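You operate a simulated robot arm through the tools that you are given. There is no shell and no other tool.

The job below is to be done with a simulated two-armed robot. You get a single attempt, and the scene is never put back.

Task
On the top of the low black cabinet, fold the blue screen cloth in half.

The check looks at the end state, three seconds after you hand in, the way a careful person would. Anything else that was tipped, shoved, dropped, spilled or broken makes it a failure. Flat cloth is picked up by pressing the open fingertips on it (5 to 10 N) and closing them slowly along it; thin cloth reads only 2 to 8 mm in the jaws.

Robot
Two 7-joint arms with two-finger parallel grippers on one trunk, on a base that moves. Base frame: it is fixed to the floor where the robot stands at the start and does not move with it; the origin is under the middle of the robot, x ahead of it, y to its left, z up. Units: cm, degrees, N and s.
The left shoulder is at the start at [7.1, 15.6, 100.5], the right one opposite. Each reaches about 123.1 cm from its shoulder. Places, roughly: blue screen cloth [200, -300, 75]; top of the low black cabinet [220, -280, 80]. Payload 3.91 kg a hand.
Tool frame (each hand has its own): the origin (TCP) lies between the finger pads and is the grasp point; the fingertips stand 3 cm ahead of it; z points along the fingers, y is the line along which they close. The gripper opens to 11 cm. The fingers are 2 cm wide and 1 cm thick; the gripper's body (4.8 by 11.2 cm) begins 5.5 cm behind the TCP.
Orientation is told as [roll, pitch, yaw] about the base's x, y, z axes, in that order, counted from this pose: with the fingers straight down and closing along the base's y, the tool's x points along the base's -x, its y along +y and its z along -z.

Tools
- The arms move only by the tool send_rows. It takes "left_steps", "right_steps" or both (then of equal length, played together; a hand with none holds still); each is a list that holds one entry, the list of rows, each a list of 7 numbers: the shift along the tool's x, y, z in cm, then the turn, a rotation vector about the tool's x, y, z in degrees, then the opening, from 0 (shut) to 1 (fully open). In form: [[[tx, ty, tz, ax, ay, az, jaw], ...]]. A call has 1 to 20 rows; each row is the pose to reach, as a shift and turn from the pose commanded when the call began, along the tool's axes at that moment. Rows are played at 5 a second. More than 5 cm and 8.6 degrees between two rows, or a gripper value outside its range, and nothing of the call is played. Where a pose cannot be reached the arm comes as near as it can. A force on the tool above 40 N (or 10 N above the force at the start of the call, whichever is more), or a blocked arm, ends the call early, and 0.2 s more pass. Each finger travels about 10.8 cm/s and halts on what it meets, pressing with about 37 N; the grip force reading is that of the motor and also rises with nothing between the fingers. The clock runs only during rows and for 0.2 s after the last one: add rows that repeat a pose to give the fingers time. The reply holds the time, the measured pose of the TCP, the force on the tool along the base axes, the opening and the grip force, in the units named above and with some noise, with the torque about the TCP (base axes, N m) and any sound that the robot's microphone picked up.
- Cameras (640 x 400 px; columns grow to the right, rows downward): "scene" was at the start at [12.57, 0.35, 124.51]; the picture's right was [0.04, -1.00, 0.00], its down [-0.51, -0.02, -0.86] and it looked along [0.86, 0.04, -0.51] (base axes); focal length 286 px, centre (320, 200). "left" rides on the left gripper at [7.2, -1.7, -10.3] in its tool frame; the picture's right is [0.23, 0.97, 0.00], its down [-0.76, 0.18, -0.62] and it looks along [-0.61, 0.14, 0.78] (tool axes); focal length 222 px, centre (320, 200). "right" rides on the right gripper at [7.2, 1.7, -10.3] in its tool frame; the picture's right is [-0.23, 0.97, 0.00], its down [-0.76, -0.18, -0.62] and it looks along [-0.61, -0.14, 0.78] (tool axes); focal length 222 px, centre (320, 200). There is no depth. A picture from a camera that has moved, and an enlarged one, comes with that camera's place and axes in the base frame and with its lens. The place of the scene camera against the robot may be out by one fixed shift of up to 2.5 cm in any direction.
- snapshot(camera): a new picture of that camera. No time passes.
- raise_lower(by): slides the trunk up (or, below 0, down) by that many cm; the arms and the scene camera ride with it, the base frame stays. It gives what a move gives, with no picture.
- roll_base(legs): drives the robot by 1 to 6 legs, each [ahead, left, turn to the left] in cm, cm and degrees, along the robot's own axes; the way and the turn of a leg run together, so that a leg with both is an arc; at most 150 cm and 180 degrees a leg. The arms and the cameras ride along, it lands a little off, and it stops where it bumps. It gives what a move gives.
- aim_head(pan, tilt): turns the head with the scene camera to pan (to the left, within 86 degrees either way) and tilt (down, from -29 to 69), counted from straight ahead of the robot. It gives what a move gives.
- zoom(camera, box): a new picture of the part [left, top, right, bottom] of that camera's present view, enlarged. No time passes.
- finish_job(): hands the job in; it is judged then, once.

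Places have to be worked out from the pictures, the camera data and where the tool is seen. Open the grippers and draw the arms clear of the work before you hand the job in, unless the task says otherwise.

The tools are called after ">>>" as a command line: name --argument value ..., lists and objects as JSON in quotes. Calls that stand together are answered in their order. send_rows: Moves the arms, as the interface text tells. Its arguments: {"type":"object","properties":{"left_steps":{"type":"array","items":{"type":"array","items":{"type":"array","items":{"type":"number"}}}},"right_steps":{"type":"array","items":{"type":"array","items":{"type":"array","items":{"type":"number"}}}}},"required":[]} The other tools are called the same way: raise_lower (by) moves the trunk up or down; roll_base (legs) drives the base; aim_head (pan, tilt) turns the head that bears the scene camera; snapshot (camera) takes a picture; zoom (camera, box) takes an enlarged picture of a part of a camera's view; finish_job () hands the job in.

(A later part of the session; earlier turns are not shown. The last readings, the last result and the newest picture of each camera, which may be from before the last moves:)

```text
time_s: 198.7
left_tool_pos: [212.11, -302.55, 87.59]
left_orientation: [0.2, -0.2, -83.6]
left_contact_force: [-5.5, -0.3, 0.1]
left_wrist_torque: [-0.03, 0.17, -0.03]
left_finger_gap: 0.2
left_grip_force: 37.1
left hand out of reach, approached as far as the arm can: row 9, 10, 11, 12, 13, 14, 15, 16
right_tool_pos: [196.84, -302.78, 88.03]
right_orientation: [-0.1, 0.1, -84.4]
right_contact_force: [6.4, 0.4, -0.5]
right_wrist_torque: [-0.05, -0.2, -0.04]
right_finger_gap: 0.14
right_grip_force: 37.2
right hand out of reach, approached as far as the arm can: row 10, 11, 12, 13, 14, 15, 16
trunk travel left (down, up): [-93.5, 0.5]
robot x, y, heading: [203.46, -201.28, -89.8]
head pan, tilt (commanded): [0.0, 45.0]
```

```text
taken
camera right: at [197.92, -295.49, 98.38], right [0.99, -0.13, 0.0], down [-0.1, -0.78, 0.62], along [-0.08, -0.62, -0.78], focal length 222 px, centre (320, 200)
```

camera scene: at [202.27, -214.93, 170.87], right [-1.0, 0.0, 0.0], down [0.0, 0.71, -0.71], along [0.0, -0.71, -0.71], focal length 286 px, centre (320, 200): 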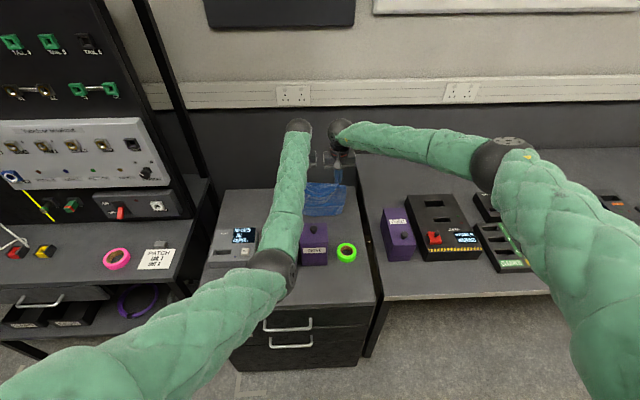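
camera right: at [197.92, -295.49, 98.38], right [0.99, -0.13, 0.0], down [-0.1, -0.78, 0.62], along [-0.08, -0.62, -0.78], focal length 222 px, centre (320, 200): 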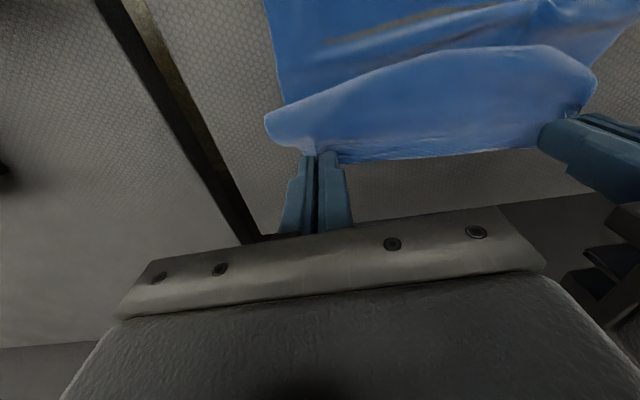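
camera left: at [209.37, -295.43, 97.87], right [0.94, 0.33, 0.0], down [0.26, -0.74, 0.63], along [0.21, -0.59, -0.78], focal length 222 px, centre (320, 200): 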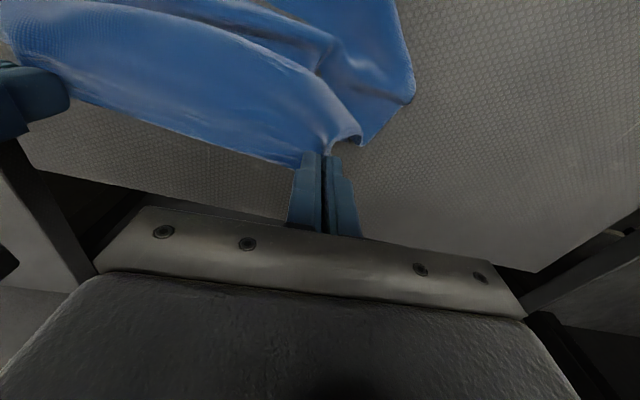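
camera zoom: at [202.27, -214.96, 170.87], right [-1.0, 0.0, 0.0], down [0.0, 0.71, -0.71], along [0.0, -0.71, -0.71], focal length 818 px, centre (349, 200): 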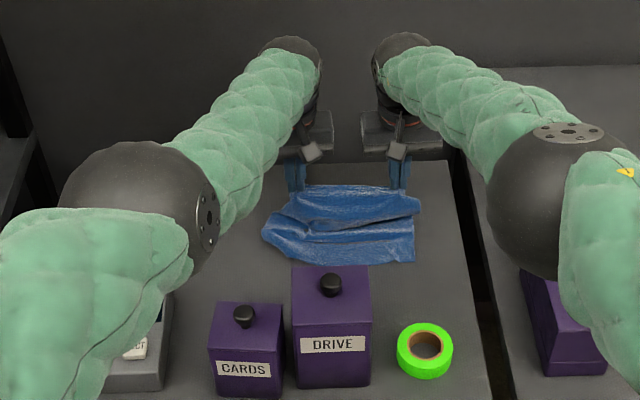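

The arms ran out of reach with the base further back; the hands stopped at y≈-302.6, z≈87.6. I drive the base 5 cm forward, which carries the hands to y≈-307.6, then lower.

>>> roll_base --legs '[[5, 0, 0]]'

>>> snapshot --camera "scene"

>>> snapshot --camera "left"

```text
time_s: 199.6
left_tool_pos: [211.92, -307.74, 87.92]
left_orientation: [0.2, -0.5, -83.6]
left_contact_force: [-3.9, 0.7, -1.8]
left_wrist_torque: [-0.11, 0.13, -0.01]
left_finger_gap: 0.21
left_grip_force: 36.6
right_tool_pos: [196.61, -307.88, 88.56]
right_orientation: [-0.1, -0.4, -84.6]
right_contact_force: [4.0, -0.3, 0.1]
right_wrist_torque: [-0.06, -0.15, -0.02]
right_finger_gap: 0.16
right_grip_force: 37.6
trunk travel left (down, up): [-93.5, 0.5]
robot x, y, heading: [203.86, -206.69, -89.5]
head pan, tilt (commanded): [0.0, 45.0]
```

```text
taken
camera scene: at [202.28, -219.78, 170.85], right [-1.0, 0.0, 0.0], down [0.0, 0.71, -0.71], along [0.0, -0.71, -0.71], focal length 286 px, centre (320, 200)
```

scene: 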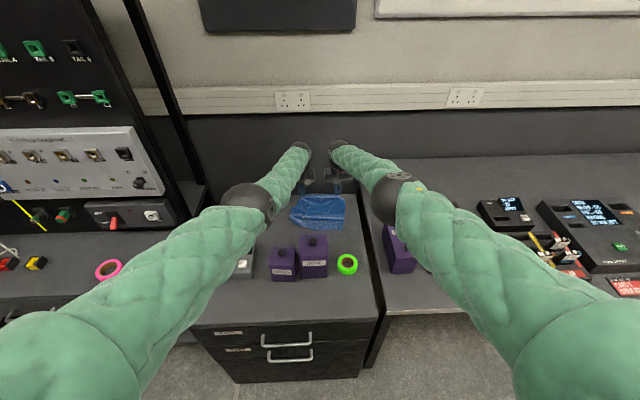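

```text
taken
camera left: at [209.26, -300.44, 98.19], right [0.94, 0.33, 0.0], down [0.26, -0.73, 0.63], along [0.21, -0.59, -0.78], focal length 222 px, centre (320, 200)
```

left: 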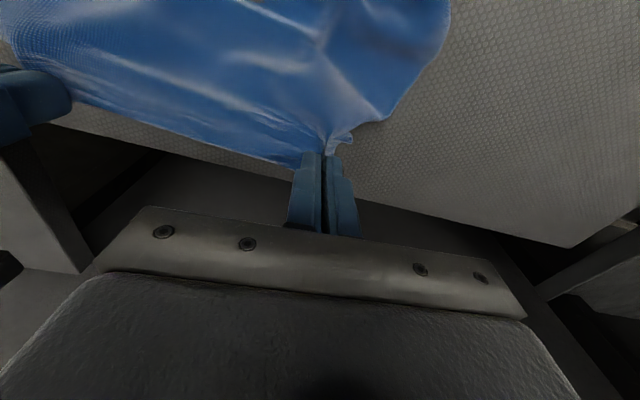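

The posture is good now, elbows high and outward. I move the base 3 cm more forward and then bring the hands forward 2.5 cm and down to lay the back edge on the table.

>>> roll_base --legs '[[3, 0, 0]]'

>>> send_rows --left_steps '[[[1, -0.2, 0.5, 0, 0, 0, 0], [2, -0.5, 1.2, 0, 0, 0, 0], [2.6, -0.7, 2, 0, 0, 0, 0], [2.6, -0.7, 2.8, 0, 0, 0, 0], [2.6, -0.7, 3.6, 0, 0, 0, 0], [2.6, -0.7, 4.3, 0, 0, 0, 0], [2.6, -0.7, 4.3, 0, 0, 0, 0]]]' --right_steps '[[[1, 0.1, 0.6, 0, 0, 0, 0], [2, 0.2, 1.3, 0, 0, 0, 0], [2.6, 0.2, 2.2, 0, 0, 0, 0], [2.6, 0.2, 3.1, 0, 0, 0, 0], [2.6, 0.2, 4, 0, 0, 0, 0], [2.6, 0.2, 4.9, 0, 0, 0, 0], [2.6, 0.2, 4.9, 0, 0, 0, 0]]]'

>>> snapshot --camera "scene"

>>> snapshot --camera "left"

>>> snapshot --camera "right"

```text
time_s: 201.0
left_tool_pos: [211.69, -311.02, 87.75]
left_orientation: [0.1, -0.7, -83.7]
left_contact_force: [1.2, -0.2, -1.2]
left_wrist_torque: [0.04, 0.03, 0.01]
left_finger_gap: 0.14
left_grip_force: 37.1
right_tool_pos: [197.39, -312.15, 88.74]
right_orientation: [-0.4, -1.0, -84.4]
right_contact_force: [0.0, 0.2, -1.3]
right_wrist_torque: [0.03, 0.09, 0.01]
right_finger_gap: 0.12
right_grip_force: 37.2
trunk travel left (down, up): [-93.5, 0.5]
robot x, y, heading: [203.93, -209.77, -89.9]
head pan, tilt (commanded): [0.0, 45.0]
stopped in leg 1: the robot was blocked; the commanded pose is now the measured one
```

```text
time_s: 202.6
left_tool_pos: [210.33, -307.81, 84.65]
left_orientation: [0.2, -1.3, -83.8]
left_contact_force: [0.0, 0.7, 0.1]
left_wrist_torque: [-0.02, -0.02, -0.02]
left_finger_gap: 0.17
left_grip_force: 36.6
right_tool_pos: [196.74, -308.92, 84.81]
right_orientation: [-0.2, -1.6, -84.4]
right_contact_force: [0.2, 0.5, 0.5]
right_wrist_torque: [0.0, -0.01, -0.01]
right_finger_gap: 0.12
right_grip_force: 36.8
trunk travel left (down, up): [-93.5, 0.5]
robot x, y, heading: [203.48, -209.15, -89.9]
head pan, tilt (commanded): [0.0, 45.0]
```

```text
taken
camera scene: at [202.24, -222.71, 170.9], right [-1.0, 0.0, 0.0], down [0.0, 0.71, -0.71], along [0.0, -0.71, -0.71], focal length 286 px, centre (320, 200)
```

scene: 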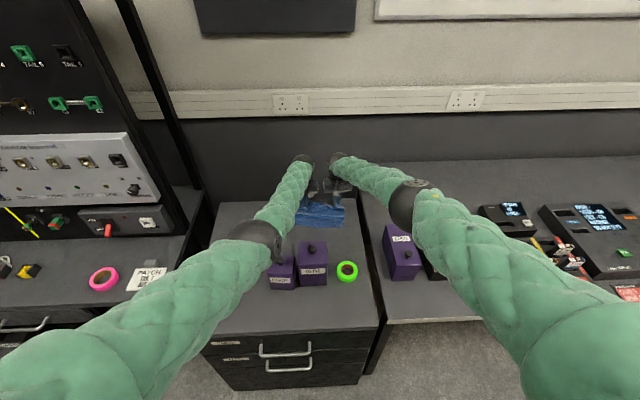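

```text
taken
camera left: at [207.64, -300.44, 94.74], right [0.94, 0.33, 0.0], down [0.25, -0.72, 0.64], along [0.21, -0.6, -0.77], focal length 222 px, centre (320, 200)
```

left: 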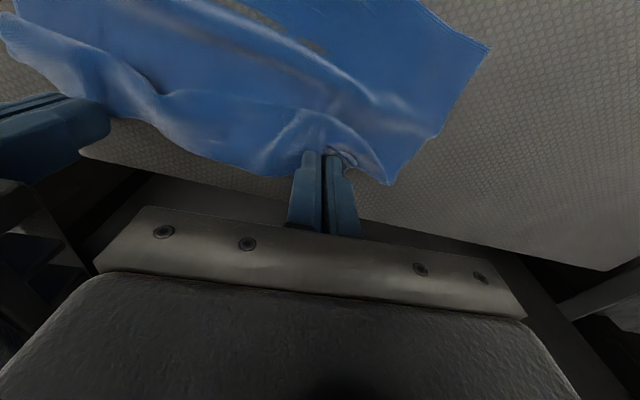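

```text
taken
camera right: at [197.89, -301.29, 94.99], right [0.99, -0.13, 0.0], down [-0.1, -0.76, 0.65], along [-0.08, -0.64, -0.76], focal length 222 px, centre (320, 200)
```

right: 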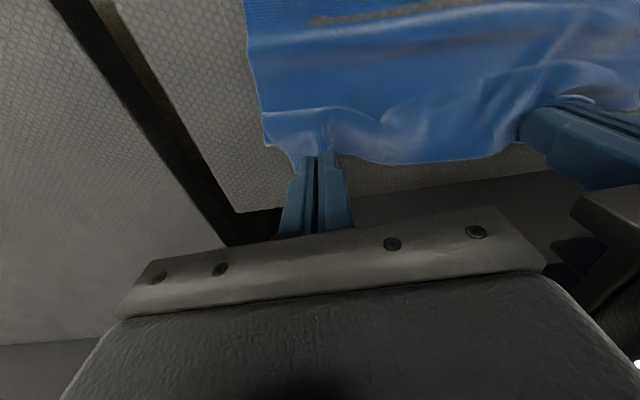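

The cloth's front edge stayed at y≈-298.7, so it lies in waves. With the base now closer I lift and re-lay it: up, forward, touch the lower edge near y≈-291, then back and down.

>>> send_rows --left_steps '[[[0.5, 0, -2, 0, 0, 0, 0], [1.5, 0, -4, 0, 0, 0, 0], [2.5, 0, -6, 0, 0, 0, 0], [3.5, 0, -8, 0, 0, 0, 0], [4.5, 0, -10, 0, 0, 0, 0], [5.5, 0, -12, 0, 0, 0, 0], [6.5, 0, -14, 0, 0, 0, 0], [7.5, 0, -16, 0, 0, 0, 0], [9, 0.6, -18, 0, 0, 0, 0], [10.5, 1, -19, 0, 0, 0, 0], [12, 1.3, -19, 0, 0, 0, 0], [13.5, 1.5, -19, 0, 0, 0, 0], [13.5, 1.5, -19, 0, 0, 0, 0]]]' --right_steps '[[[0.5, 0, -2, 0, 0, 0, 0], [1.5, 0, -4, 0, 0, 0, 0], [2.6, 0, -6, 0, 0, 0, 0], [3.7, 0, -8, 0, 0, 0, 0], [4.8, 0, -10, 0, 0, 0, 0], [6, 0, -12, 0, 0, 0, 0], [7.2, 0, -14, 0, 0, 0, 0], [8.4, 0.2, -16, 0, 0, 0, 0], [10, 0.7, -18, 0, 0, 0, 0], [11.5, 1, -19, 0, 0, 0, 0], [13, 1.3, -19, 0, 0, 0, 0], [14.5, 1.5, -19, 0, 0, 0, 0], [14.5, 1.5, -19, 0, 0, 0, 0]]]'

>>> snapshot --camera "scene"

>>> snapshot --camera "right"

```text
time_s: 205.4
left_tool_pos: [210.19, -293.89, 103.05]
left_orientation: [0.3, -1.2, -83.8]
left_contact_force: [0.2, -0.3, -0.3]
left_wrist_torque: [0.01, -0.01, 0.01]
left_finger_gap: 0.14
left_grip_force: 36.6
right_tool_pos: [196.86, -293.93, 103.38]
right_orientation: [-0.3, -1.5, -84.6]
right_contact_force: [0.0, -0.1, -0.3]
right_wrist_torque: [-0.01, -0.02, 0.02]
right_finger_gap: 0.14
right_grip_force: 37.3
trunk travel left (down, up): [-93.5, 0.5]
robot x, y, heading: [203.8, -209.79, -89.7]
head pan, tilt (commanded): [0.0, 45.0]
```

```text
taken
camera scene: at [202.26, -223.01, 170.86], right [-1.0, 0.0, 0.0], down [0.0, 0.71, -0.71], along [0.0, -0.71, -0.71], focal length 286 px, centre (320, 200)
```

scene: 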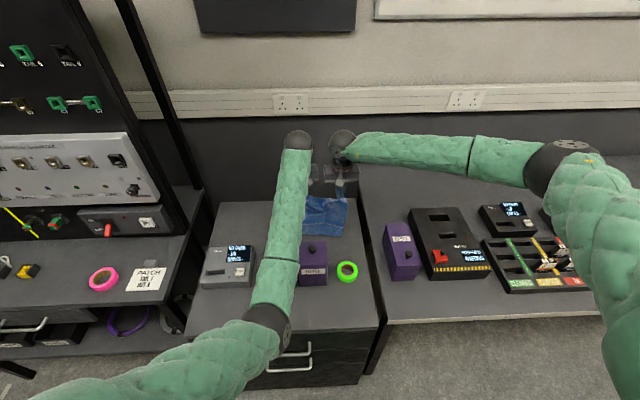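

```text
taken
camera right: at [198.06, -286.38, 113.48], right [0.99, -0.13, 0.0], down [-0.1, -0.76, 0.64], along [-0.08, -0.64, -0.77], focal length 222 px, centre (320, 200)
```

right: 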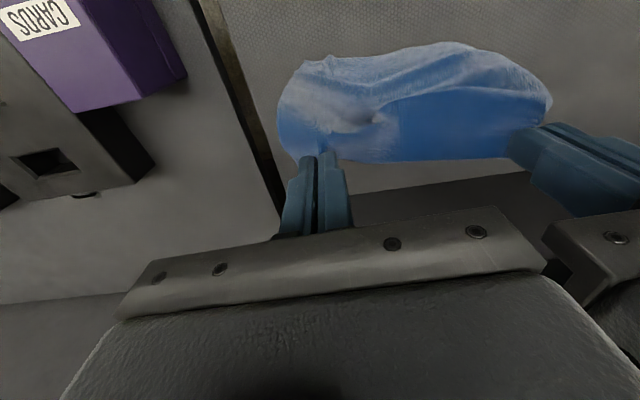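

The cloth hangs at y≈-294, z≈103. I lay it down now with a back-and-down path.

>>> send_rows --left_steps '[[[0, 0, 1.3, 0, 0, 0, 0], [0.2, 0, 2.6, 0, 0, 0, 0], [0.2, 0, 3.9, 0, 0, 0, 0], [0, 0, 5, 0, 0, 0, 0], [-0.8, -0.09, 6.2, 0, 0, 0, 0], [-1.8, -0.2, 7.4, 0, 0, 0, 0], [-2.9, -0.3, 8.7, 0, 0, 0, 0], [-4.1, -0.4, 10, 0, 0, 0, 0], [-5.3, -0.5, 11.4, 0, 0, 0, 0], [-6.6, -0.5, 12.8, 0, 0, 0, 0], [-7.9, -0.5, 14.1, 0, 0, 0, 0], [-9.2, -0.5, 15.4, 0, 0, 0, 0], [-10.5, -0.5, 16.6, 0, 0, 0, 0], [-11.6, -0.5, 17.8, 0, 0, 0, 0], [-12.5, -0.5, 18.7, 0, 0, 0, 0], [-13, -0.5, 19.3, 0, 0, 0, 0], [-13, -0.5, 19.3, 0, 0, 0, 0]]]' --right_steps '[[[0, 0, 1.3, 0, 0, 0, 0], [0.2, 0, 2.6, 0, 0, 0, 0], [0.2, 0, 3.9, 0, 0, 0, 0], [0, 0, 5, 0, 0, 0, 0], [-0.8, -0.09, 6.2, 0, 0, 0, 0], [-1.8, -0.2, 7.4, 0, 0, 0, 0], [-2.9, -0.3, 8.7, 0, 0, 0, 0], [-4.1, -0.4, 10, 0, 0, 0, 0], [-5.3, -0.5, 11.4, 0, 0, 0, 0], [-6.6, -0.6, 12.8, 0, 0, 0, 0], [-7.9, -0.8, 14.1, 0, 0, 0, 0], [-9.2, -1, 15.4, 0, 0, 0, 0], [-10.5, -1.1, 16.6, 0, 0, 0, 0], [-11.6, -1.2, 17.8, 0, 0, 0, 0], [-12.5, -1.2, 18.9, 0, 0, 0, 0], [-13, -1.2, 19.6, 0, 0, 0, 0], [-13, -1.2, 19.6, 0, 0, 0, 0]]]'

>>> zoom --camera "scene" --box '[250, 150, 380, 280]'

>>> snapshot --camera "left"

>>> snapshot --camera "right"

```text
time_s: 209.0
left_tool_pos: [211.36, -307.17, 84.02]
left_orientation: [0.2, -1.2, -83.8]
left_contact_force: [0.2, 0.3, -0.3]
left_wrist_torque: [-0.01, 0.02, -0.04]
left_finger_gap: 0.18
left_grip_force: 37.2
right_tool_pos: [196.9, -307.45, 84.09]
right_orientation: [-0.3, -1.5, -84.5]
right_contact_force: [0.6, 0.4, 0.1]
right_wrist_torque: [-0.01, 0.03, 0.02]
right_finger_gap: 0.14
right_grip_force: 37.1
trunk travel left (down, up): [-93.5, 0.5]
robot x, y, heading: [203.85, -209.86, -90.2]
head pan, tilt (commanded): [0.0, 45.0]
```

```text
3.08 times, centred on (315, 215) of scene
camera zoom: at [202.21, -222.93, 170.87], right [-1.0, 0.0, 0.0], down [0.0, 0.71, -0.71], along [0.0, -0.71, -0.71], focal length 880 px, centre (335, 154)
```

zoom: 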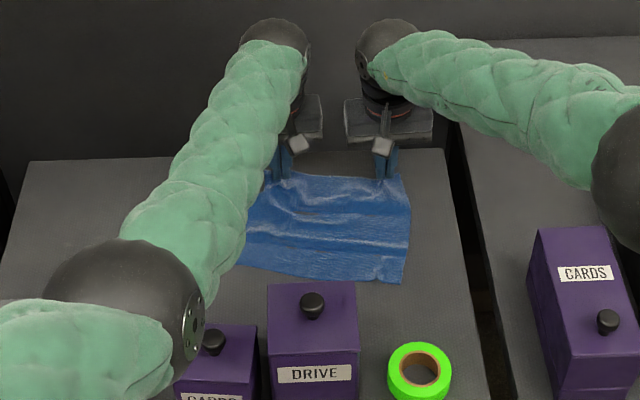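

```text
taken
camera left: at [208.61, -299.96, 94.33], right [0.94, 0.33, 0.0], down [0.25, -0.73, 0.64], along [0.21, -0.6, -0.77], focal length 222 px, centre (320, 200)
```

left: 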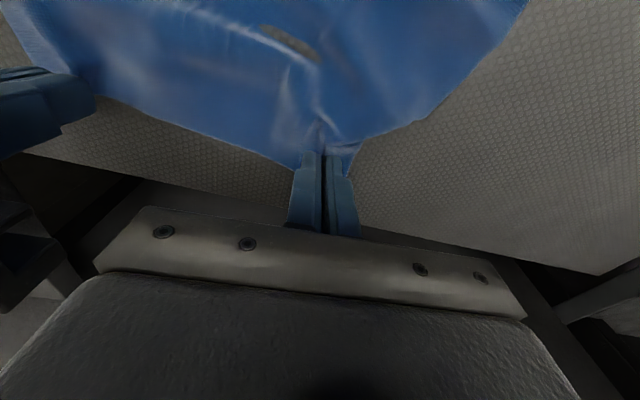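

```text
taken
camera right: at [198.09, -299.92, 94.24], right [0.99, -0.13, 0.0], down [-0.1, -0.76, 0.64], along [-0.08, -0.64, -0.76], focal length 222 px, centre (320, 200)
```

right: 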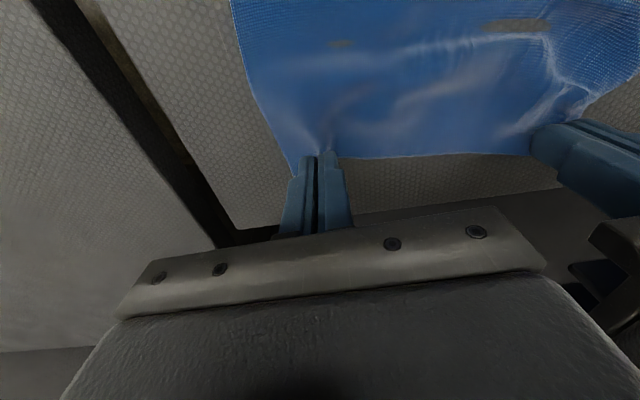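

The cloth is nearly flat, front edge at y≈-290.4, back edge about -308.4. I lower slightly, open both grippers gently and rise 6 cm.

>>> send_rows --left_steps '[[[0, 0, 0.4, 0, 0, 0, 0], [0, 0, 0.6, 0, 0, 0, 0], [0, 0, 0.6, 0, 0, 0, 0.05], [0, 0, 0.5, 0, 0, 0, 0.12], [0, 0, 0.5, 0, 0, 0, 0.2], [0, 0, 0, 0, 0, 0, 0.25], [0, 0, -2, 0, 0, 0, 0.25], [0, 0, -4, 0, 0, 0, 0.25], [0, 0, -6, 0, 0, 0, 0.25], [0, 0, -6, 0, 0, 0, 0.25]]]' --right_steps '[[[0, 0, 0.4, 0, 0, 0, 0], [0, 0, 0.6, 0, 0, 0, 0], [0, 0, 0.6, 0, 0, 0, 0.05], [0, 0, 0.5, 0, 0, 0, 0.12], [0, 0, 0.5, 0, 0, 0, 0.2], [0, 0, 0, 0, 0, 0, 0.25], [0, 0, -2, 0, 0, 0, 0.25], [0, 0, -4, 0, 0, 0, 0.25], [0, 0, -6, 0, 0, 0, 0.25], [0, 0, -6, 0, 0, 0, 0.25]]]'

>>> zoom --camera "scene" --box '[250, 150, 380, 280]'

>>> snapshot --camera "left"

>>> snapshot --camera "right"

```text
time_s: 211.2
left_tool_pos: [211.26, -307.13, 90.21]
left_orientation: [0.2, -1.2, -83.8]
left_contact_force: [1.8, 0.7, -0.2]
left_wrist_torque: [-0.02, 0.02, 0.0]
left_finger_gap: 2.75
left_grip_force: 0.0
right_tool_pos: [197.01, -307.32, 90.12]
right_orientation: [-0.3, -1.5, -84.5]
right_contact_force: [-0.4, -0.8, 0.6]
right_wrist_torque: [0.03, 0.02, 0.01]
right_finger_gap: 2.75
right_grip_force: 0.2
trunk travel left (down, up): [-93.5, 0.5]
robot x, y, heading: [203.24, -209.64, -89.8]
head pan, tilt (commanded): [0.0, 45.0]
```

```text
3.08 times, centred on (315, 215) of scene
camera zoom: at [202.28, -222.99, 170.86], right [-1.0, 0.0, 0.0], down [0.0, 0.71, -0.71], along [0.0, -0.71, -0.71], focal length 880 px, centre (335, 154)
```

zoom: 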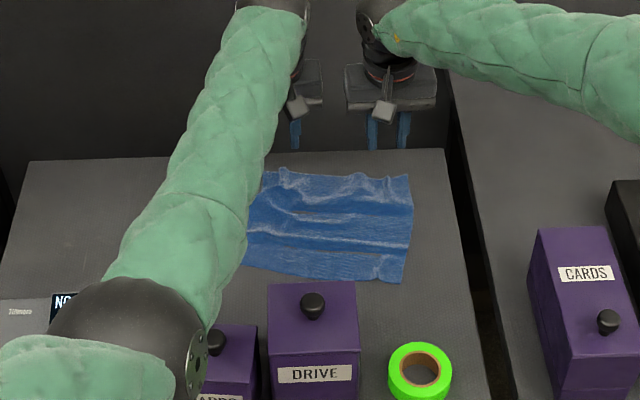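

```text
taken
camera left: at [208.56, -299.82, 100.28], right [0.94, 0.33, 0.0], down [0.25, -0.73, 0.64], along [0.21, -0.6, -0.77], focal length 222 px, centre (320, 200)
```

left: 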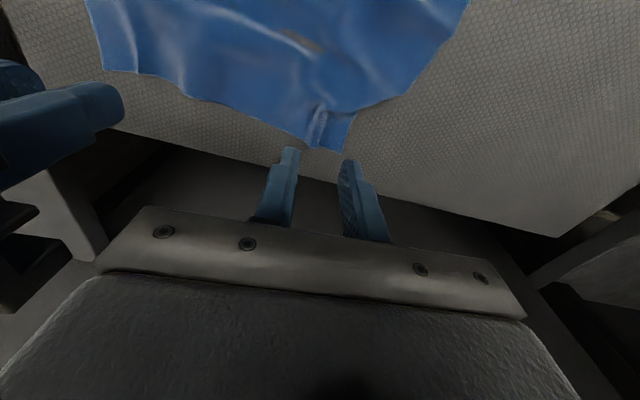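

```text
taken
camera right: at [198.16, -299.8, 100.17], right [0.99, -0.13, 0.0], down [-0.1, -0.76, 0.64], along [-0.08, -0.64, -0.77], focal length 222 px, centre (320, 200)
```

right: 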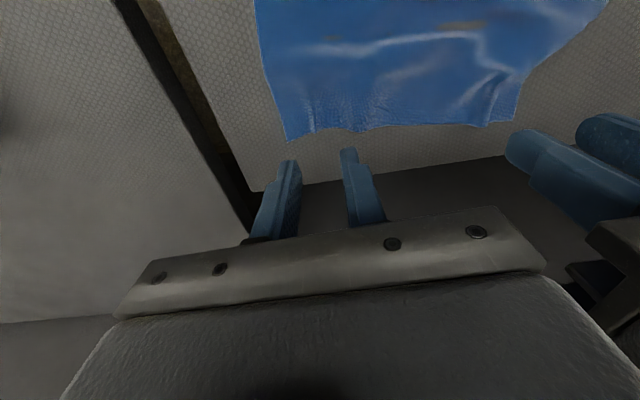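

The cloth lies free with some waves; the back edge runs from (194,-308.3) to about (212,-309.2), its left corner a bit creased. I raise the hands and turn each 90° about the vertical (cameras outward) so that they can close along y.

>>> send_rows --left_steps '[[[1, 0, -3, 0, 0, 8, 0.3], [2, 0.5, -6, 0, 0, 16, 0.3], [3, 1, -9, 0, 0, 24, 0.3], [4, 1.5, -12, 0, 0, 32, 0.3], [5, 2, -15, 0, 0, 40, 0.3], [5, 2, -16, 0, 0, 48, 0.3], [5, 2, -16, 0, 0, 56, 0.3], [5, 2, -16, 0, 0, 64, 0.3], [5, 2, -16, 0, 0, 72, 0.3], [5, 2, -16, 0, 0, 80, 0.3], [5, 2, -16, 0, 0, 86, 0.3], [5, 2, -16, 0, 0, 86, 0.3]]]' --right_steps '[[[1, 0, -3, 0, 0, -8, 0.3], [2, -0.5, -6, 0, 0, -16, 0.3], [3, -1, -9, 0, 0, -24, 0.3], [4, -1.5, -12, 0, 0, -32, 0.3], [5, -2, -15, 0, 0, -40, 0.3], [5, -2, -16, 0, 0, -48, 0.3], [5, -2, -16, 0, 0, -56, 0.3], [5, -2, -16, 0, 0, -64, 0.3], [5, -2, -16, 0, 0, -72, 0.3], [5, -2, -16, 0, 0, -80, 0.3], [5, -2, -16, 0, 0, -86, 0.3], [5, -2, -16, 0, 0, -86, 0.3]]]'

>>> snapshot --camera "scene"

>>> snapshot --camera "left"

>>> snapshot --camera "right"

```text
time_s: 213.8
left_tool_pos: [212.43, -301.91, 105.99]
left_orientation: [1.3, 0.4, -169.9]
left_contact_force: [0.0, -0.1, -0.9]
left_wrist_torque: [0.02, 0.03, -0.04]
left_finger_gap: 3.3
left_grip_force: 0.1
right_tool_pos: [191.27, -299.98, 105.49]
right_orientation: [-6.1, -2.9, -43.3]
right_contact_force: [-0.3, -0.4, -0.3]
right_wrist_torque: [0.0, -0.04, -0.01]
right_finger_gap: 3.3
right_grip_force: 0.2
right hand out of reach, approached as far as the arm can: row 5, 6, 7, 8, 9, 10, 11, 12
trunk travel left (down, up): [-93.5, 0.5]
robot x, y, heading: [203.83, -209.54, -90.2]
head pan, tilt (commanded): [0.0, 45.0]
```

```text
taken
camera scene: at [202.14, -223.16, 170.84], right [-1.0, 0.0, 0.0], down [0.0, 0.71, -0.71], along [0.0, -0.71, -0.71], focal length 286 px, centre (320, 200)
```

scene: 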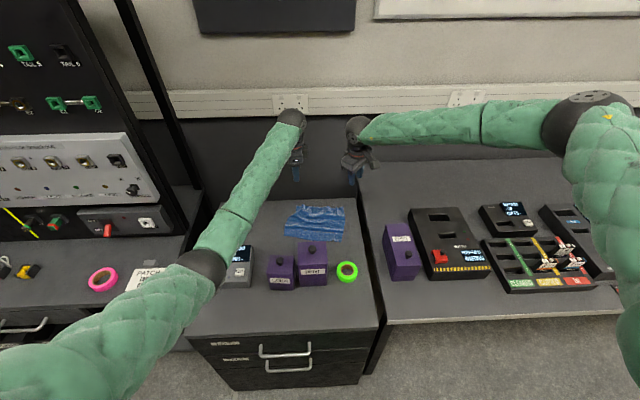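

```text
taken
camera left: at [219.04, -298.53, 116.26], right [0.39, -0.92, 0.02], down [-0.72, -0.3, 0.62], along [-0.57, -0.26, -0.78], focal length 222 px, centre (320, 200)
```

left: 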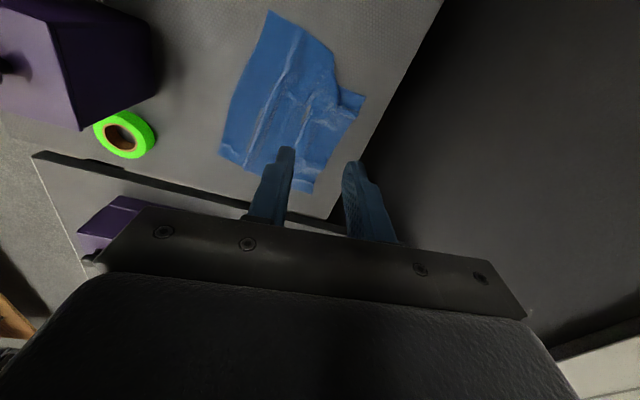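

```text
taken
camera right: at [187.61, -292.72, 115.19], right [0.83, 0.54, -0.09], down [0.45, -0.58, 0.67], along [0.31, -0.6, -0.73], focal length 222 px, centre (320, 200)
```

right: 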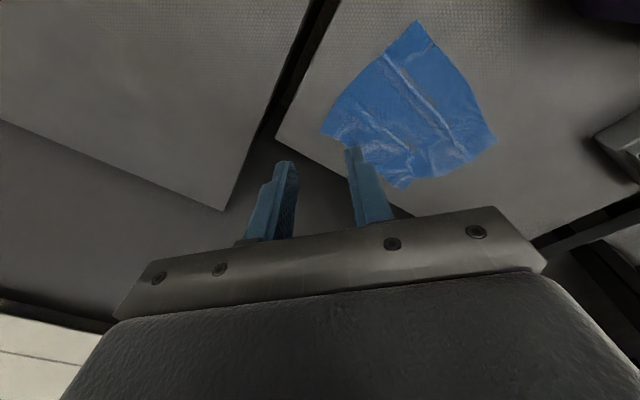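

The left turned well (yaw -170), but the right reached its wrist limit at -43. I turn the right back the other way toward yaw -86 first, then on.

>>> send_rows --right_steps '[[[0, 0.5, 0, -0.9, 0.6, 7, 0.3], [0, 1, 0, -1.8, 1.2, 14, 0.3], [0, 1.5, 0, -2.7, 1.8, 21, 0.3], [0, 2, 0, -3.6, 2.4, 28, 0.3], [0, 2.5, 0, -4.5, 3, 35, 0.3], [0, 3, 0, -5.5, 3.8, 42, 0.3], [0, 3, 0, -5.5, 3.8, 42, 0.3]]]'

```text
time_s: 215.4
left_tool_pos: [212.5, -301.75, 106.08]
left_orientation: [1.1, 0.2, -169.8]
left_contact_force: [0.2, 0.9, -0.5]
left_wrist_torque: [-0.05, -0.02, 0.01]
left_finger_gap: 3.3
left_grip_force: 0.1
right_tool_pos: [193.35, -297.73, 105.3]
right_orientation: [1.1, -0.8, -85.5]
right_contact_force: [0.0, -0.5, 0.1]
right_wrist_torque: [-0.01, -0.02, 0.02]
right_finger_gap: 3.29
right_grip_force: 0.1
trunk travel left (down, up): [-93.5, 0.5]
robot x, y, heading: [203.68, -209.5, -89.9]
head pan, tilt (commanded): [0.0, 45.0]
```

The right is back at yaw -85.5. I turn it on in that direction by about 88°.

>>> send_rows --right_steps '[[[0, 0, 0, 0.3, 0.2, 8, 0.3], [0, 0, 0, 0.5, 0.4, 16, 0.3], [0, 0, 0, 0.8, 0.6, 24, 0.3], [0, 0, 0, 1, 0.8, 32, 0.3], [0, 0, 0, 1, 0.8, 40, 0.3], [0, 0, 0, 1, 0.8, 48, 0.3], [0, 0, 0, 1, 0.8, 56, 0.3], [0, 0, 0, 1, 0.8, 64, 0.3], [0, 0, 0, 1, 0.8, 72, 0.3], [0, 0, 0, 1, 0.8, 80, 0.3], [0, 0, 0, 1, 0.8, 88, 0.3], [0, 0, 0, 1, 0.8, 88, 0.3]]]'

>>> snapshot --camera "scene"

>>> snapshot --camera "right"

```text
time_s: 218.0
left_tool_pos: [212.56, -301.68, 106.12]
left_orientation: [1.2, 0.2, -169.7]
left_contact_force: [0.2, -0.3, -0.5]
left_wrist_torque: [0.01, 0.02, 0.0]
left_finger_gap: 3.26
left_grip_force: 0.0
right_tool_pos: [193.21, -297.69, 105.37]
right_orientation: [-0.3, 0.8, -173.6]
right_contact_force: [-0.3, -0.4, 0.0]
right_wrist_torque: [0.0, -0.03, 0.03]
right_finger_gap: 3.3
right_grip_force: 0.0
trunk travel left (down, up): [-93.5, 0.5]
robot x, y, heading: [203.64, -209.55, -89.9]
head pan, tilt (commanded): [0.0, 45.0]
```

```text
taken
camera scene: at [202.26, -222.96, 170.87], right [-1.0, 0.0, 0.0], down [0.0, 0.71, -0.71], along [0.0, -0.71, -0.71], focal length 286 px, centre (320, 200)
```

scene: 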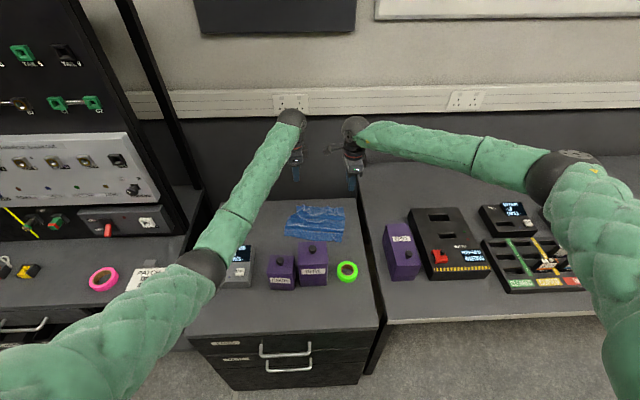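

```text
taken
camera right: at [200.69, -298.72, 115.82], right [-0.12, -0.99, -0.01], down [-0.79, 0.09, 0.61], along [-0.61, 0.08, -0.79], focal length 222 px, centre (320, 200)
```

right: 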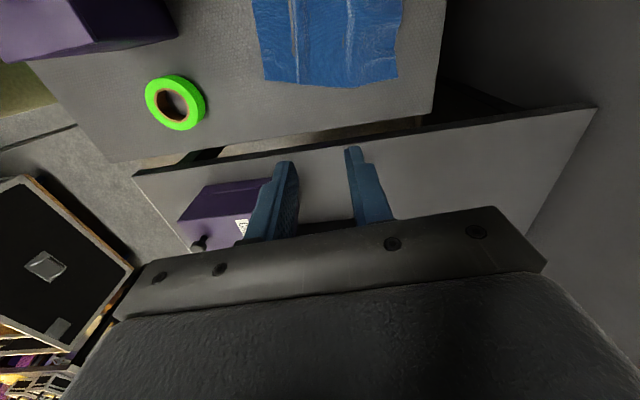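

Both hands now close along y (yaw about -170). I lower the trunk 8 cm for better reach to the back edge and take fresh views.

>>> raise_lower --by -8

>>> zoom --camera "left" --box '[160, 0, 440, 220]'

>>> zoom --camera "right" --box '[200, 0, 480, 220]'

>>> zoom --camera "scene" --box '[250, 150, 380, 250]'

```text
time_s: 219.2
left_tool_pos: [212.49, -301.72, 98.16]
left_orientation: [1.2, 0.1, -169.8]
left_contact_force: [0.1, -0.5, 0.5]
left_wrist_torque: [0.0, 0.02, -0.02]
left_finger_gap: 3.29
left_grip_force: 0.1
right_tool_pos: [193.27, -297.66, 97.42]
right_orientation: [-0.4, 0.8, -173.5]
right_contact_force: [-0.5, -0.5, 0.9]
right_wrist_torque: [-0.01, 0.01, 0.02]
right_finger_gap: 3.3
right_grip_force: 0.1
trunk travel left (down, up): [-85.5, 8.5]
robot x, y, heading: [203.85, -209.59, -90.2]
head pan, tilt (commanded): [0.0, 45.0]
```

```text
1.82 times, centred on (300, 110) of left
camera zoom: at [219.14, -298.37, 108.4], right [0.4, -0.92, 0.02], down [-0.72, -0.3, 0.62], along [-0.57, -0.26, -0.78], focal length 404 px, centre (356, 364)
```

zoom: 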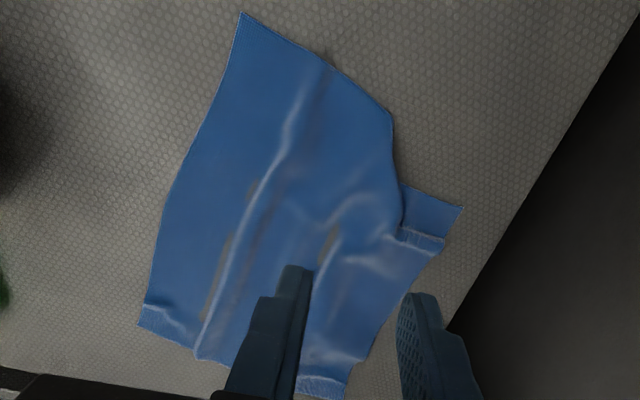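

```text
1.82 times, centred on (340, 110) of right
camera zoom: at [200.7, -298.69, 107.85], right [-0.12, -0.99, -0.01], down [-0.79, 0.09, 0.61], along [-0.61, 0.08, -0.79], focal length 404 px, centre (284, 364)
```

zoom: 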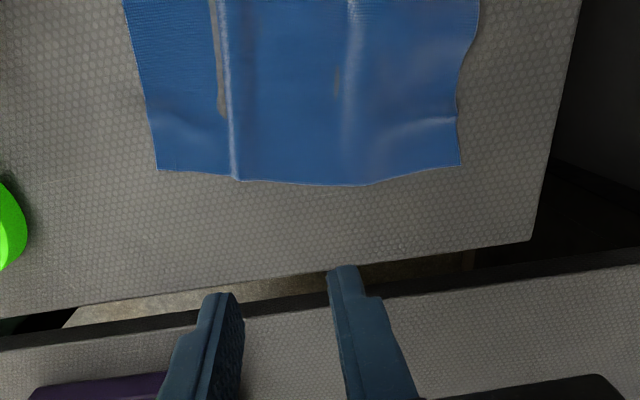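

```text
4.00 times, centred on (315, 200) of scene
camera zoom: at [202.26, -222.93, 162.88], right [-1.0, 0.0, 0.0], down [0.0, 0.71, -0.71], along [0.0, -0.71, -0.71], focal length 1144 px, centre (340, 200)
```

zoom: 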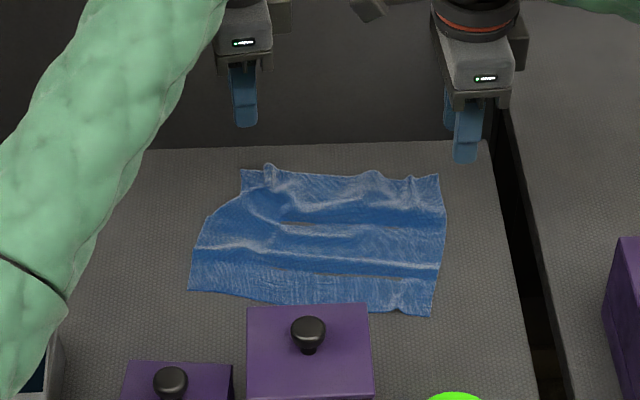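

I can now see the cloth's layout: back edge from (194.8,-308.2) to (214.0,-309.0), front edge from (195.6,-289.8) to (217.9,-292.8). I bring both hands over the back edge (left x≈209.7, right x≈196.5), one finger to go behind the edge and one in front.

>>> send_rows --left_steps '[[[-0.78, 1.16, 0, 0.2, 0, 2.4, 0.27], [-1.56, 2.32, 0.5, 0.5, 0, 4.8, 0.27], [-2.33, 3.48, 3, 0.7, 0, 7.2, 0.27], [-3.11, 4.64, 6, 1, 0, 9.6, 0.27], [-3.89, 5.8, 8.5, 1.2, 0, 12, 0.27], [-3.89, 5.8, 10.2, 1.2, 0, 12, 0.27], [-3.89, 5.8, 10.2, 1.2, 0, 12, 0.27]]]' --right_steps '[[[0.42, 2.03, 0, -0.1, -0.2, 1.8, 0.27], [0.84, 4.06, 0.5, -0.2, -0.3, 3.6, 0.27], [1.26, 6.08, 3, -0.2, -0.5, 5.4, 0.27], [1.68, 8.11, 6, -0.3, -0.6, 7.2, 0.27], [2.1, 10.14, 8, -0.4, -0.8, 9, 0.27], [2.1, 10.14, 9.4, -0.4, -0.8, 9, 0.27], [2.1, 10.14, 9.4, -0.4, -0.8, 9, 0.27]]]'

>>> snapshot --camera "left"

>>> snapshot --camera "right"

>>> zoom --camera "scene" --box '[250, 130, 380, 250]'

```text
time_s: 220.8
left_tool_pos: [209.75, -308.36, 87.93]
left_orientation: [0.0, 0.4, 178.2]
left_contact_force: [0.0, 0.6, -0.2]
left_wrist_torque: [0.02, 0.0, -0.01]
left_finger_gap: 2.98
left_grip_force: 0.0
right_tool_pos: [196.71, -307.29, 88.02]
right_orientation: [0.0, 0.0, 177.5]
right_contact_force: [0.2, 0.2, -0.3]
right_wrist_torque: [-0.03, -0.01, 0.02]
right_finger_gap: 2.98
right_grip_force: 0.1
trunk travel left (down, up): [-85.5, 8.5]
robot x, y, heading: [203.62, -209.95, -90.0]
head pan, tilt (commanded): [0.0, 45.0]
```

```text
taken
camera left: at [216.87, -306.69, 98.35], right [0.2, -0.98, 0.0], down [-0.77, -0.15, 0.62], along [-0.61, -0.12, -0.79], focal length 222 px, centre (320, 200)
```

left: 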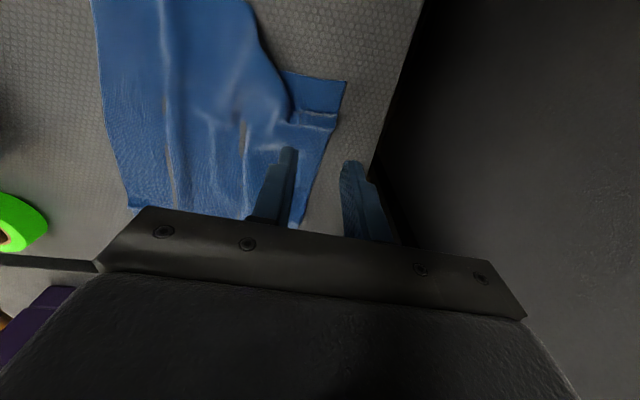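

```text
taken
camera right: at [203.96, -309.47, 98.31], right [-0.27, -0.96, 0.0], down [-0.75, 0.21, 0.62], along [-0.6, 0.17, -0.78], focal length 222 px, centre (320, 200)
```

right: 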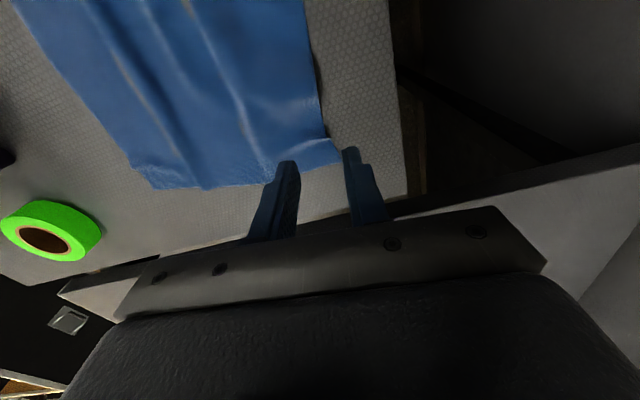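

```text
3.33 times, centred on (315, 190) of scene
camera zoom: at [202.29, -222.95, 162.87], right [-1.0, 0.0, 0.0], down [0.0, 0.71, -0.71], along [0.0, -0.71, -0.71], focal length 954 px, centre (337, 233)
```

zoom: 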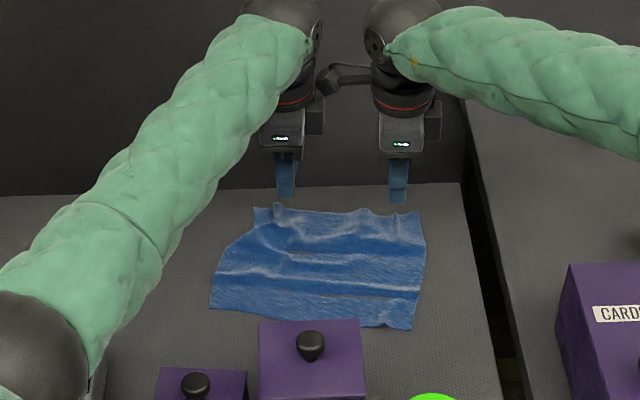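

The hands straddle the back edge (edge at y≈-308.6, cabinet edge at -313.5). I make small corrections (left 0.35 cm forward, right 0.7 cm back and 0.4 cm inward) and lower to about 1 cm above the table.

>>> send_rows --left_steps '[[[0, -0.15, 1.2, 0, 0, 0, 0.27], [0, -0.35, 2.4, 0, 0, 0, 0.27], [0, -0.35, 3.4, 0, 0, 0, 0.27], [0, -0.35, 3.8, 0, 0, 0, 0.27], [0, -0.35, 3.8, 0, 0, 0, 0.27]]]' --right_steps '[[[0.2, 0.35, 1.2, 0, 0, 0, 0.27], [0.4, 0.7, 2.4, 0, 0, 0, 0.27], [0.4, 0.7, 3.4, 0, 0, 0, 0.27], [0.4, 0.7, 3.9, 0, 0, 0, 0.27], [0.4, 0.7, 3.9, 0, 0, 0, 0.27]]]'

>>> zoom --camera "left" --box '[220, 60, 420, 220]'

>>> zoom --camera "right" --box '[220, 60, 420, 220]'

```text
time_s: 222.0
left_tool_pos: [209.81, -307.96, 84.24]
left_orientation: [-0.1, 0.3, 178.2]
left_contact_force: [-0.5, -0.6, 0.1]
left_wrist_torque: [-0.02, 0.02, 0.01]
left_finger_gap: 2.96
left_grip_force: 0.0
right_tool_pos: [196.98, -308.1, 84.0]
right_orientation: [0.0, 0.0, 177.5]
right_contact_force: [0.3, -0.2, -0.9]
right_wrist_torque: [0.02, -0.01, -0.03]
right_finger_gap: 2.96
right_grip_force: 0.1
trunk travel left (down, up): [-85.5, 8.5]
robot x, y, heading: [203.7, -209.54, -90.2]
head pan, tilt (commanded): [0.0, 45.0]
```

```text
2.50 times, centred on (320, 140) of left
camera zoom: at [216.92, -306.32, 94.54], right [0.2, -0.98, 0.0], down [-0.77, -0.15, 0.62], along [-0.61, -0.12, -0.79], focal length 555 px, centre (320, 350)
```

zoom: 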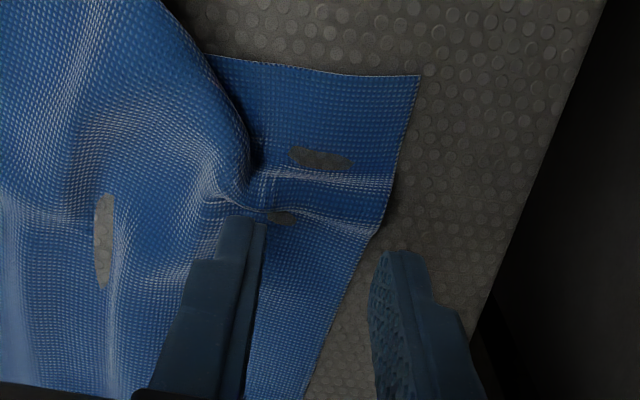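

```text
2.50 times, centred on (320, 140) of right
camera zoom: at [204.33, -310.25, 94.38], right [-0.27, -0.96, 0.0], down [-0.75, 0.21, 0.62], along [-0.6, 0.17, -0.78], focal length 555 px, centre (320, 350)
```

zoom: 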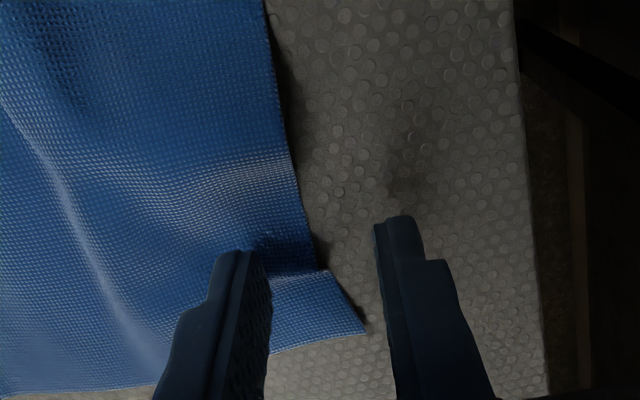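

Both pairs of fingers straddle the edge well. I nudge the right 0.35 cm forward and lower both to just above contact.

>>> send_rows --left_steps '[[[0, 0, 0.3, 0, 0, 0, 0.27], [0, 0, 0.6, 0, 0, 0, 0.27], [0, 0, 0.85, 0, 0, 0, 0.27], [0, 0, 0.85, 0, 0, 0, 0.27]]]' --right_steps '[[[0, -0.35, 0.2, 0, 0, 0, 0.27], [0, -0.35, 0.4, 0, 0, 0, 0.27], [0, -0.35, 0.65, 0, 0, 0, 0.27], [0, -0.35, 0.65, 0, 0, 0, 0.27]]]'

>>> send_rows --left_steps '[[[0, 0, 0.1, 0, 0, 0, 0.27], [0, 0, 0.2, 0, 0, 0, 0.27], [0, 0, 0.2, 0, 0, 0, 0.27]]]' --right_steps '[[[0, 0, 0.1, 0, 0, 0, 0.27], [0, 0, 0.2, 0, 0, 0, 0.27], [0, 0, 0.2, 0, 0, 0, 0.27]]]'

```text
time_s: 223.0
left_tool_pos: [209.89, -307.76, 83.27]
left_orientation: [0.0, 0.3, 178.2]
left_contact_force: [0.3, 0.6, -0.6]
left_wrist_torque: [0.02, 0.01, -0.03]
left_finger_gap: 2.96
left_grip_force: 0.0
right_tool_pos: [197.01, -307.8, 83.46]
right_orientation: [-0.1, 0.0, 177.5]
right_contact_force: [0.2, 0.5, 0.2]
right_wrist_torque: [0.02, 0.01, -0.03]
right_finger_gap: 2.96
right_grip_force: 0.0
trunk travel left (down, up): [-85.5, 8.5]
robot x, y, heading: [203.95, -209.77, -90.1]
head pan, tilt (commanded): [0.0, 45.0]
```

```text
time_s: 223.8
left_tool_pos: [209.84, -307.96, 83.2]
left_orientation: [-0.1, 0.2, 178.3]
left_contact_force: [0.1, -0.5, -0.7]
left_wrist_torque: [0.0, -0.03, -0.05]
left_finger_gap: 2.99
left_grip_force: 0.0
right_tool_pos: [197.11, -307.85, 83.25]
right_orientation: [-0.1, 0.0, 177.5]
right_contact_force: [-0.8, 0.2, -0.3]
right_wrist_torque: [-0.03, 0.0, 0.02]
right_finger_gap: 2.96
right_grip_force: 0.0
trunk travel left (down, up): [-85.5, 8.5]
robot x, y, heading: [203.84, -209.65, -90.0]
head pan, tilt (commanded): [0.0, 45.0]
```

No contact yet at about 83.2. I lower another 2 mm on each.

>>> send_rows --left_steps '[[[0, 0, 0.07, 0, 0, 0, 0.27], [0, 0, 0.14, 0, 0, 0, 0.27], [0, 0, 0.14, 0, 0, 0, 0.27]]]' --right_steps '[[[0, 0, 0.07, 0, 0, 0, 0.27], [0, 0, 0.14, 0, 0, 0, 0.27], [0, 0, 0.14, 0, 0, 0, 0.27]]]'

```text
time_s: 224.6
left_tool_pos: [209.84, -307.85, 82.99]
left_orientation: [0.1, 0.4, 178.2]
left_contact_force: [0.9, 0.2, 8.0]
left_wrist_torque: [0.16, 0.02, 0.0]
left_finger_gap: 2.98
left_grip_force: 0.0
right_tool_pos: [197.12, -307.73, 83.19]
right_orientation: [0.1, -0.1, 177.5]
right_contact_force: [-0.4, -0.3, -0.4]
right_wrist_torque: [-0.02, 0.03, 0.02]
right_finger_gap: 2.96
right_grip_force: 0.1
trunk travel left (down, up): [-85.5, 8.5]
robot x, y, heading: [203.94, -209.55, -89.9]
head pan, tilt (commanded): [0.0, 45.0]
```

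The left presses 8 N on its front finger. I lower the right another 1.5 mm.

>>> send_rows --right_steps '[[[0, 0, 0.07, 0, 0, 0, 0.27], [0, 0, 0.14, 0, 0, 0, 0.27], [0, 0, 0.14, 0, 0, 0, 0.27]]]'

```text
time_s: 225.4
left_tool_pos: [209.8, -307.86, 83.18]
left_orientation: [-0.1, 0.2, 178.1]
left_contact_force: [0.2, -1.1, 6.2]
left_wrist_torque: [0.08, 0.0, 0.0]
left_finger_gap: 2.9
left_grip_force: 0.0
right_tool_pos: [196.93, -307.72, 83.13]
right_orientation: [0.1, 0.0, 177.5]
right_contact_force: [-0.1, 0.7, 8.7]
right_wrist_torque: [0.18, 0.01, -0.01]
right_finger_gap: 3.0
right_grip_force: 0.4
trunk travel left (down, up): [-85.5, 8.5]
robot x, y, heading: [204.02, -209.4, -89.5]
head pan, tilt (commanded): [0.0, 45.0]
```

Both front fingers press with about 6–9 N. I close slowly to about half and look.

>>> send_rows --left_steps '[[[0, 0, 0.03, 0, 0, 0, 0.25], [0, 0, 0.03, 0, 0, 0, 0.235], [0, 0, 0.03, 0, 0, 0, 0.22], [0, 0, 0.03, 0, 0, 0, 0.205], [0, 0, 0.03, 0, 0, 0, 0.19], [0, 0, 0.03, 0, 0, 0, 0.175], [0, 0, 0.03, 0, 0, 0, 0.16], [0, 0, 0.03, 0, 0, 0, 0.145]]]' --right_steps '[[[0, 0, 0, 0, 0, 0, 0.25], [0, 0, 0, 0, 0, 0, 0.235], [0, 0, 0, 0, 0, 0, 0.22], [0, 0, 0, 0, 0, 0, 0.205], [0, 0, 0, 0, 0, 0, 0.19], [0, 0, 0, 0, 0, 0, 0.175], [0, 0, 0, 0, 0, 0, 0.16], [0, 0, 0, 0, 0, 0, 0.145]]]'

>>> zoom --camera "left" --box '[220, 60, 420, 220]'

>>> zoom --camera "right" --box '[220, 60, 420, 220]'

```text
time_s: 227.2
left_tool_pos: [209.84, -307.83, 83.15]
left_orientation: [0.1, 0.2, 178.2]
left_contact_force: [0.3, -0.3, 5.4]
left_wrist_torque: [0.03, 0.03, -0.02]
left_finger_gap: 1.57
left_grip_force: 0.0
right_tool_pos: [196.98, -307.76, 83.19]
right_orientation: [0.1, 0.1, 177.5]
right_contact_force: [0.1, 0.2, 13.6]
right_wrist_torque: [0.24, 0.01, -0.01]
right_finger_gap: 1.6
right_grip_force: 0.1
trunk travel left (down, up): [-85.5, 8.5]
robot x, y, heading: [203.88, -209.35, -90.0]
head pan, tilt (commanded): [0.0, 45.0]
```

```text
2.50 times, centred on (320, 140) of left
camera zoom: at [216.93, -306.21, 93.45], right [0.2, -0.98, 0.0], down [-0.77, -0.15, 0.62], along [-0.61, -0.12, -0.79], focal length 555 px, centre (320, 350)
```

zoom: 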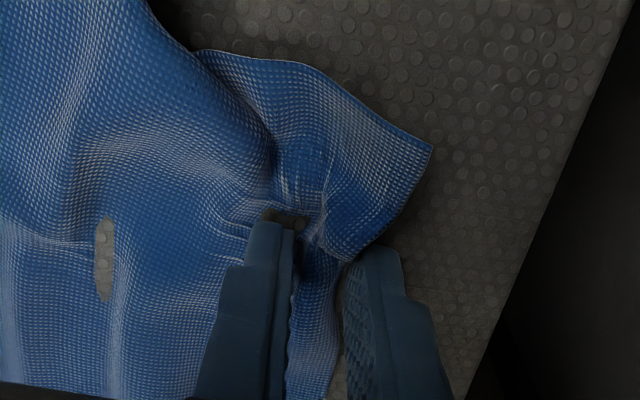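

```text
2.50 times, centred on (320, 140) of right
camera zoom: at [204.34, -309.81, 93.45], right [-0.27, -0.96, 0.0], down [-0.75, 0.21, 0.62], along [-0.6, 0.17, -0.78], focal length 555 px, centre (320, 350)
```

zoom: 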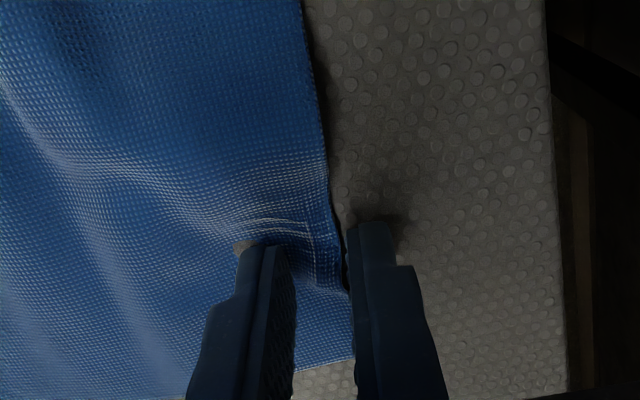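

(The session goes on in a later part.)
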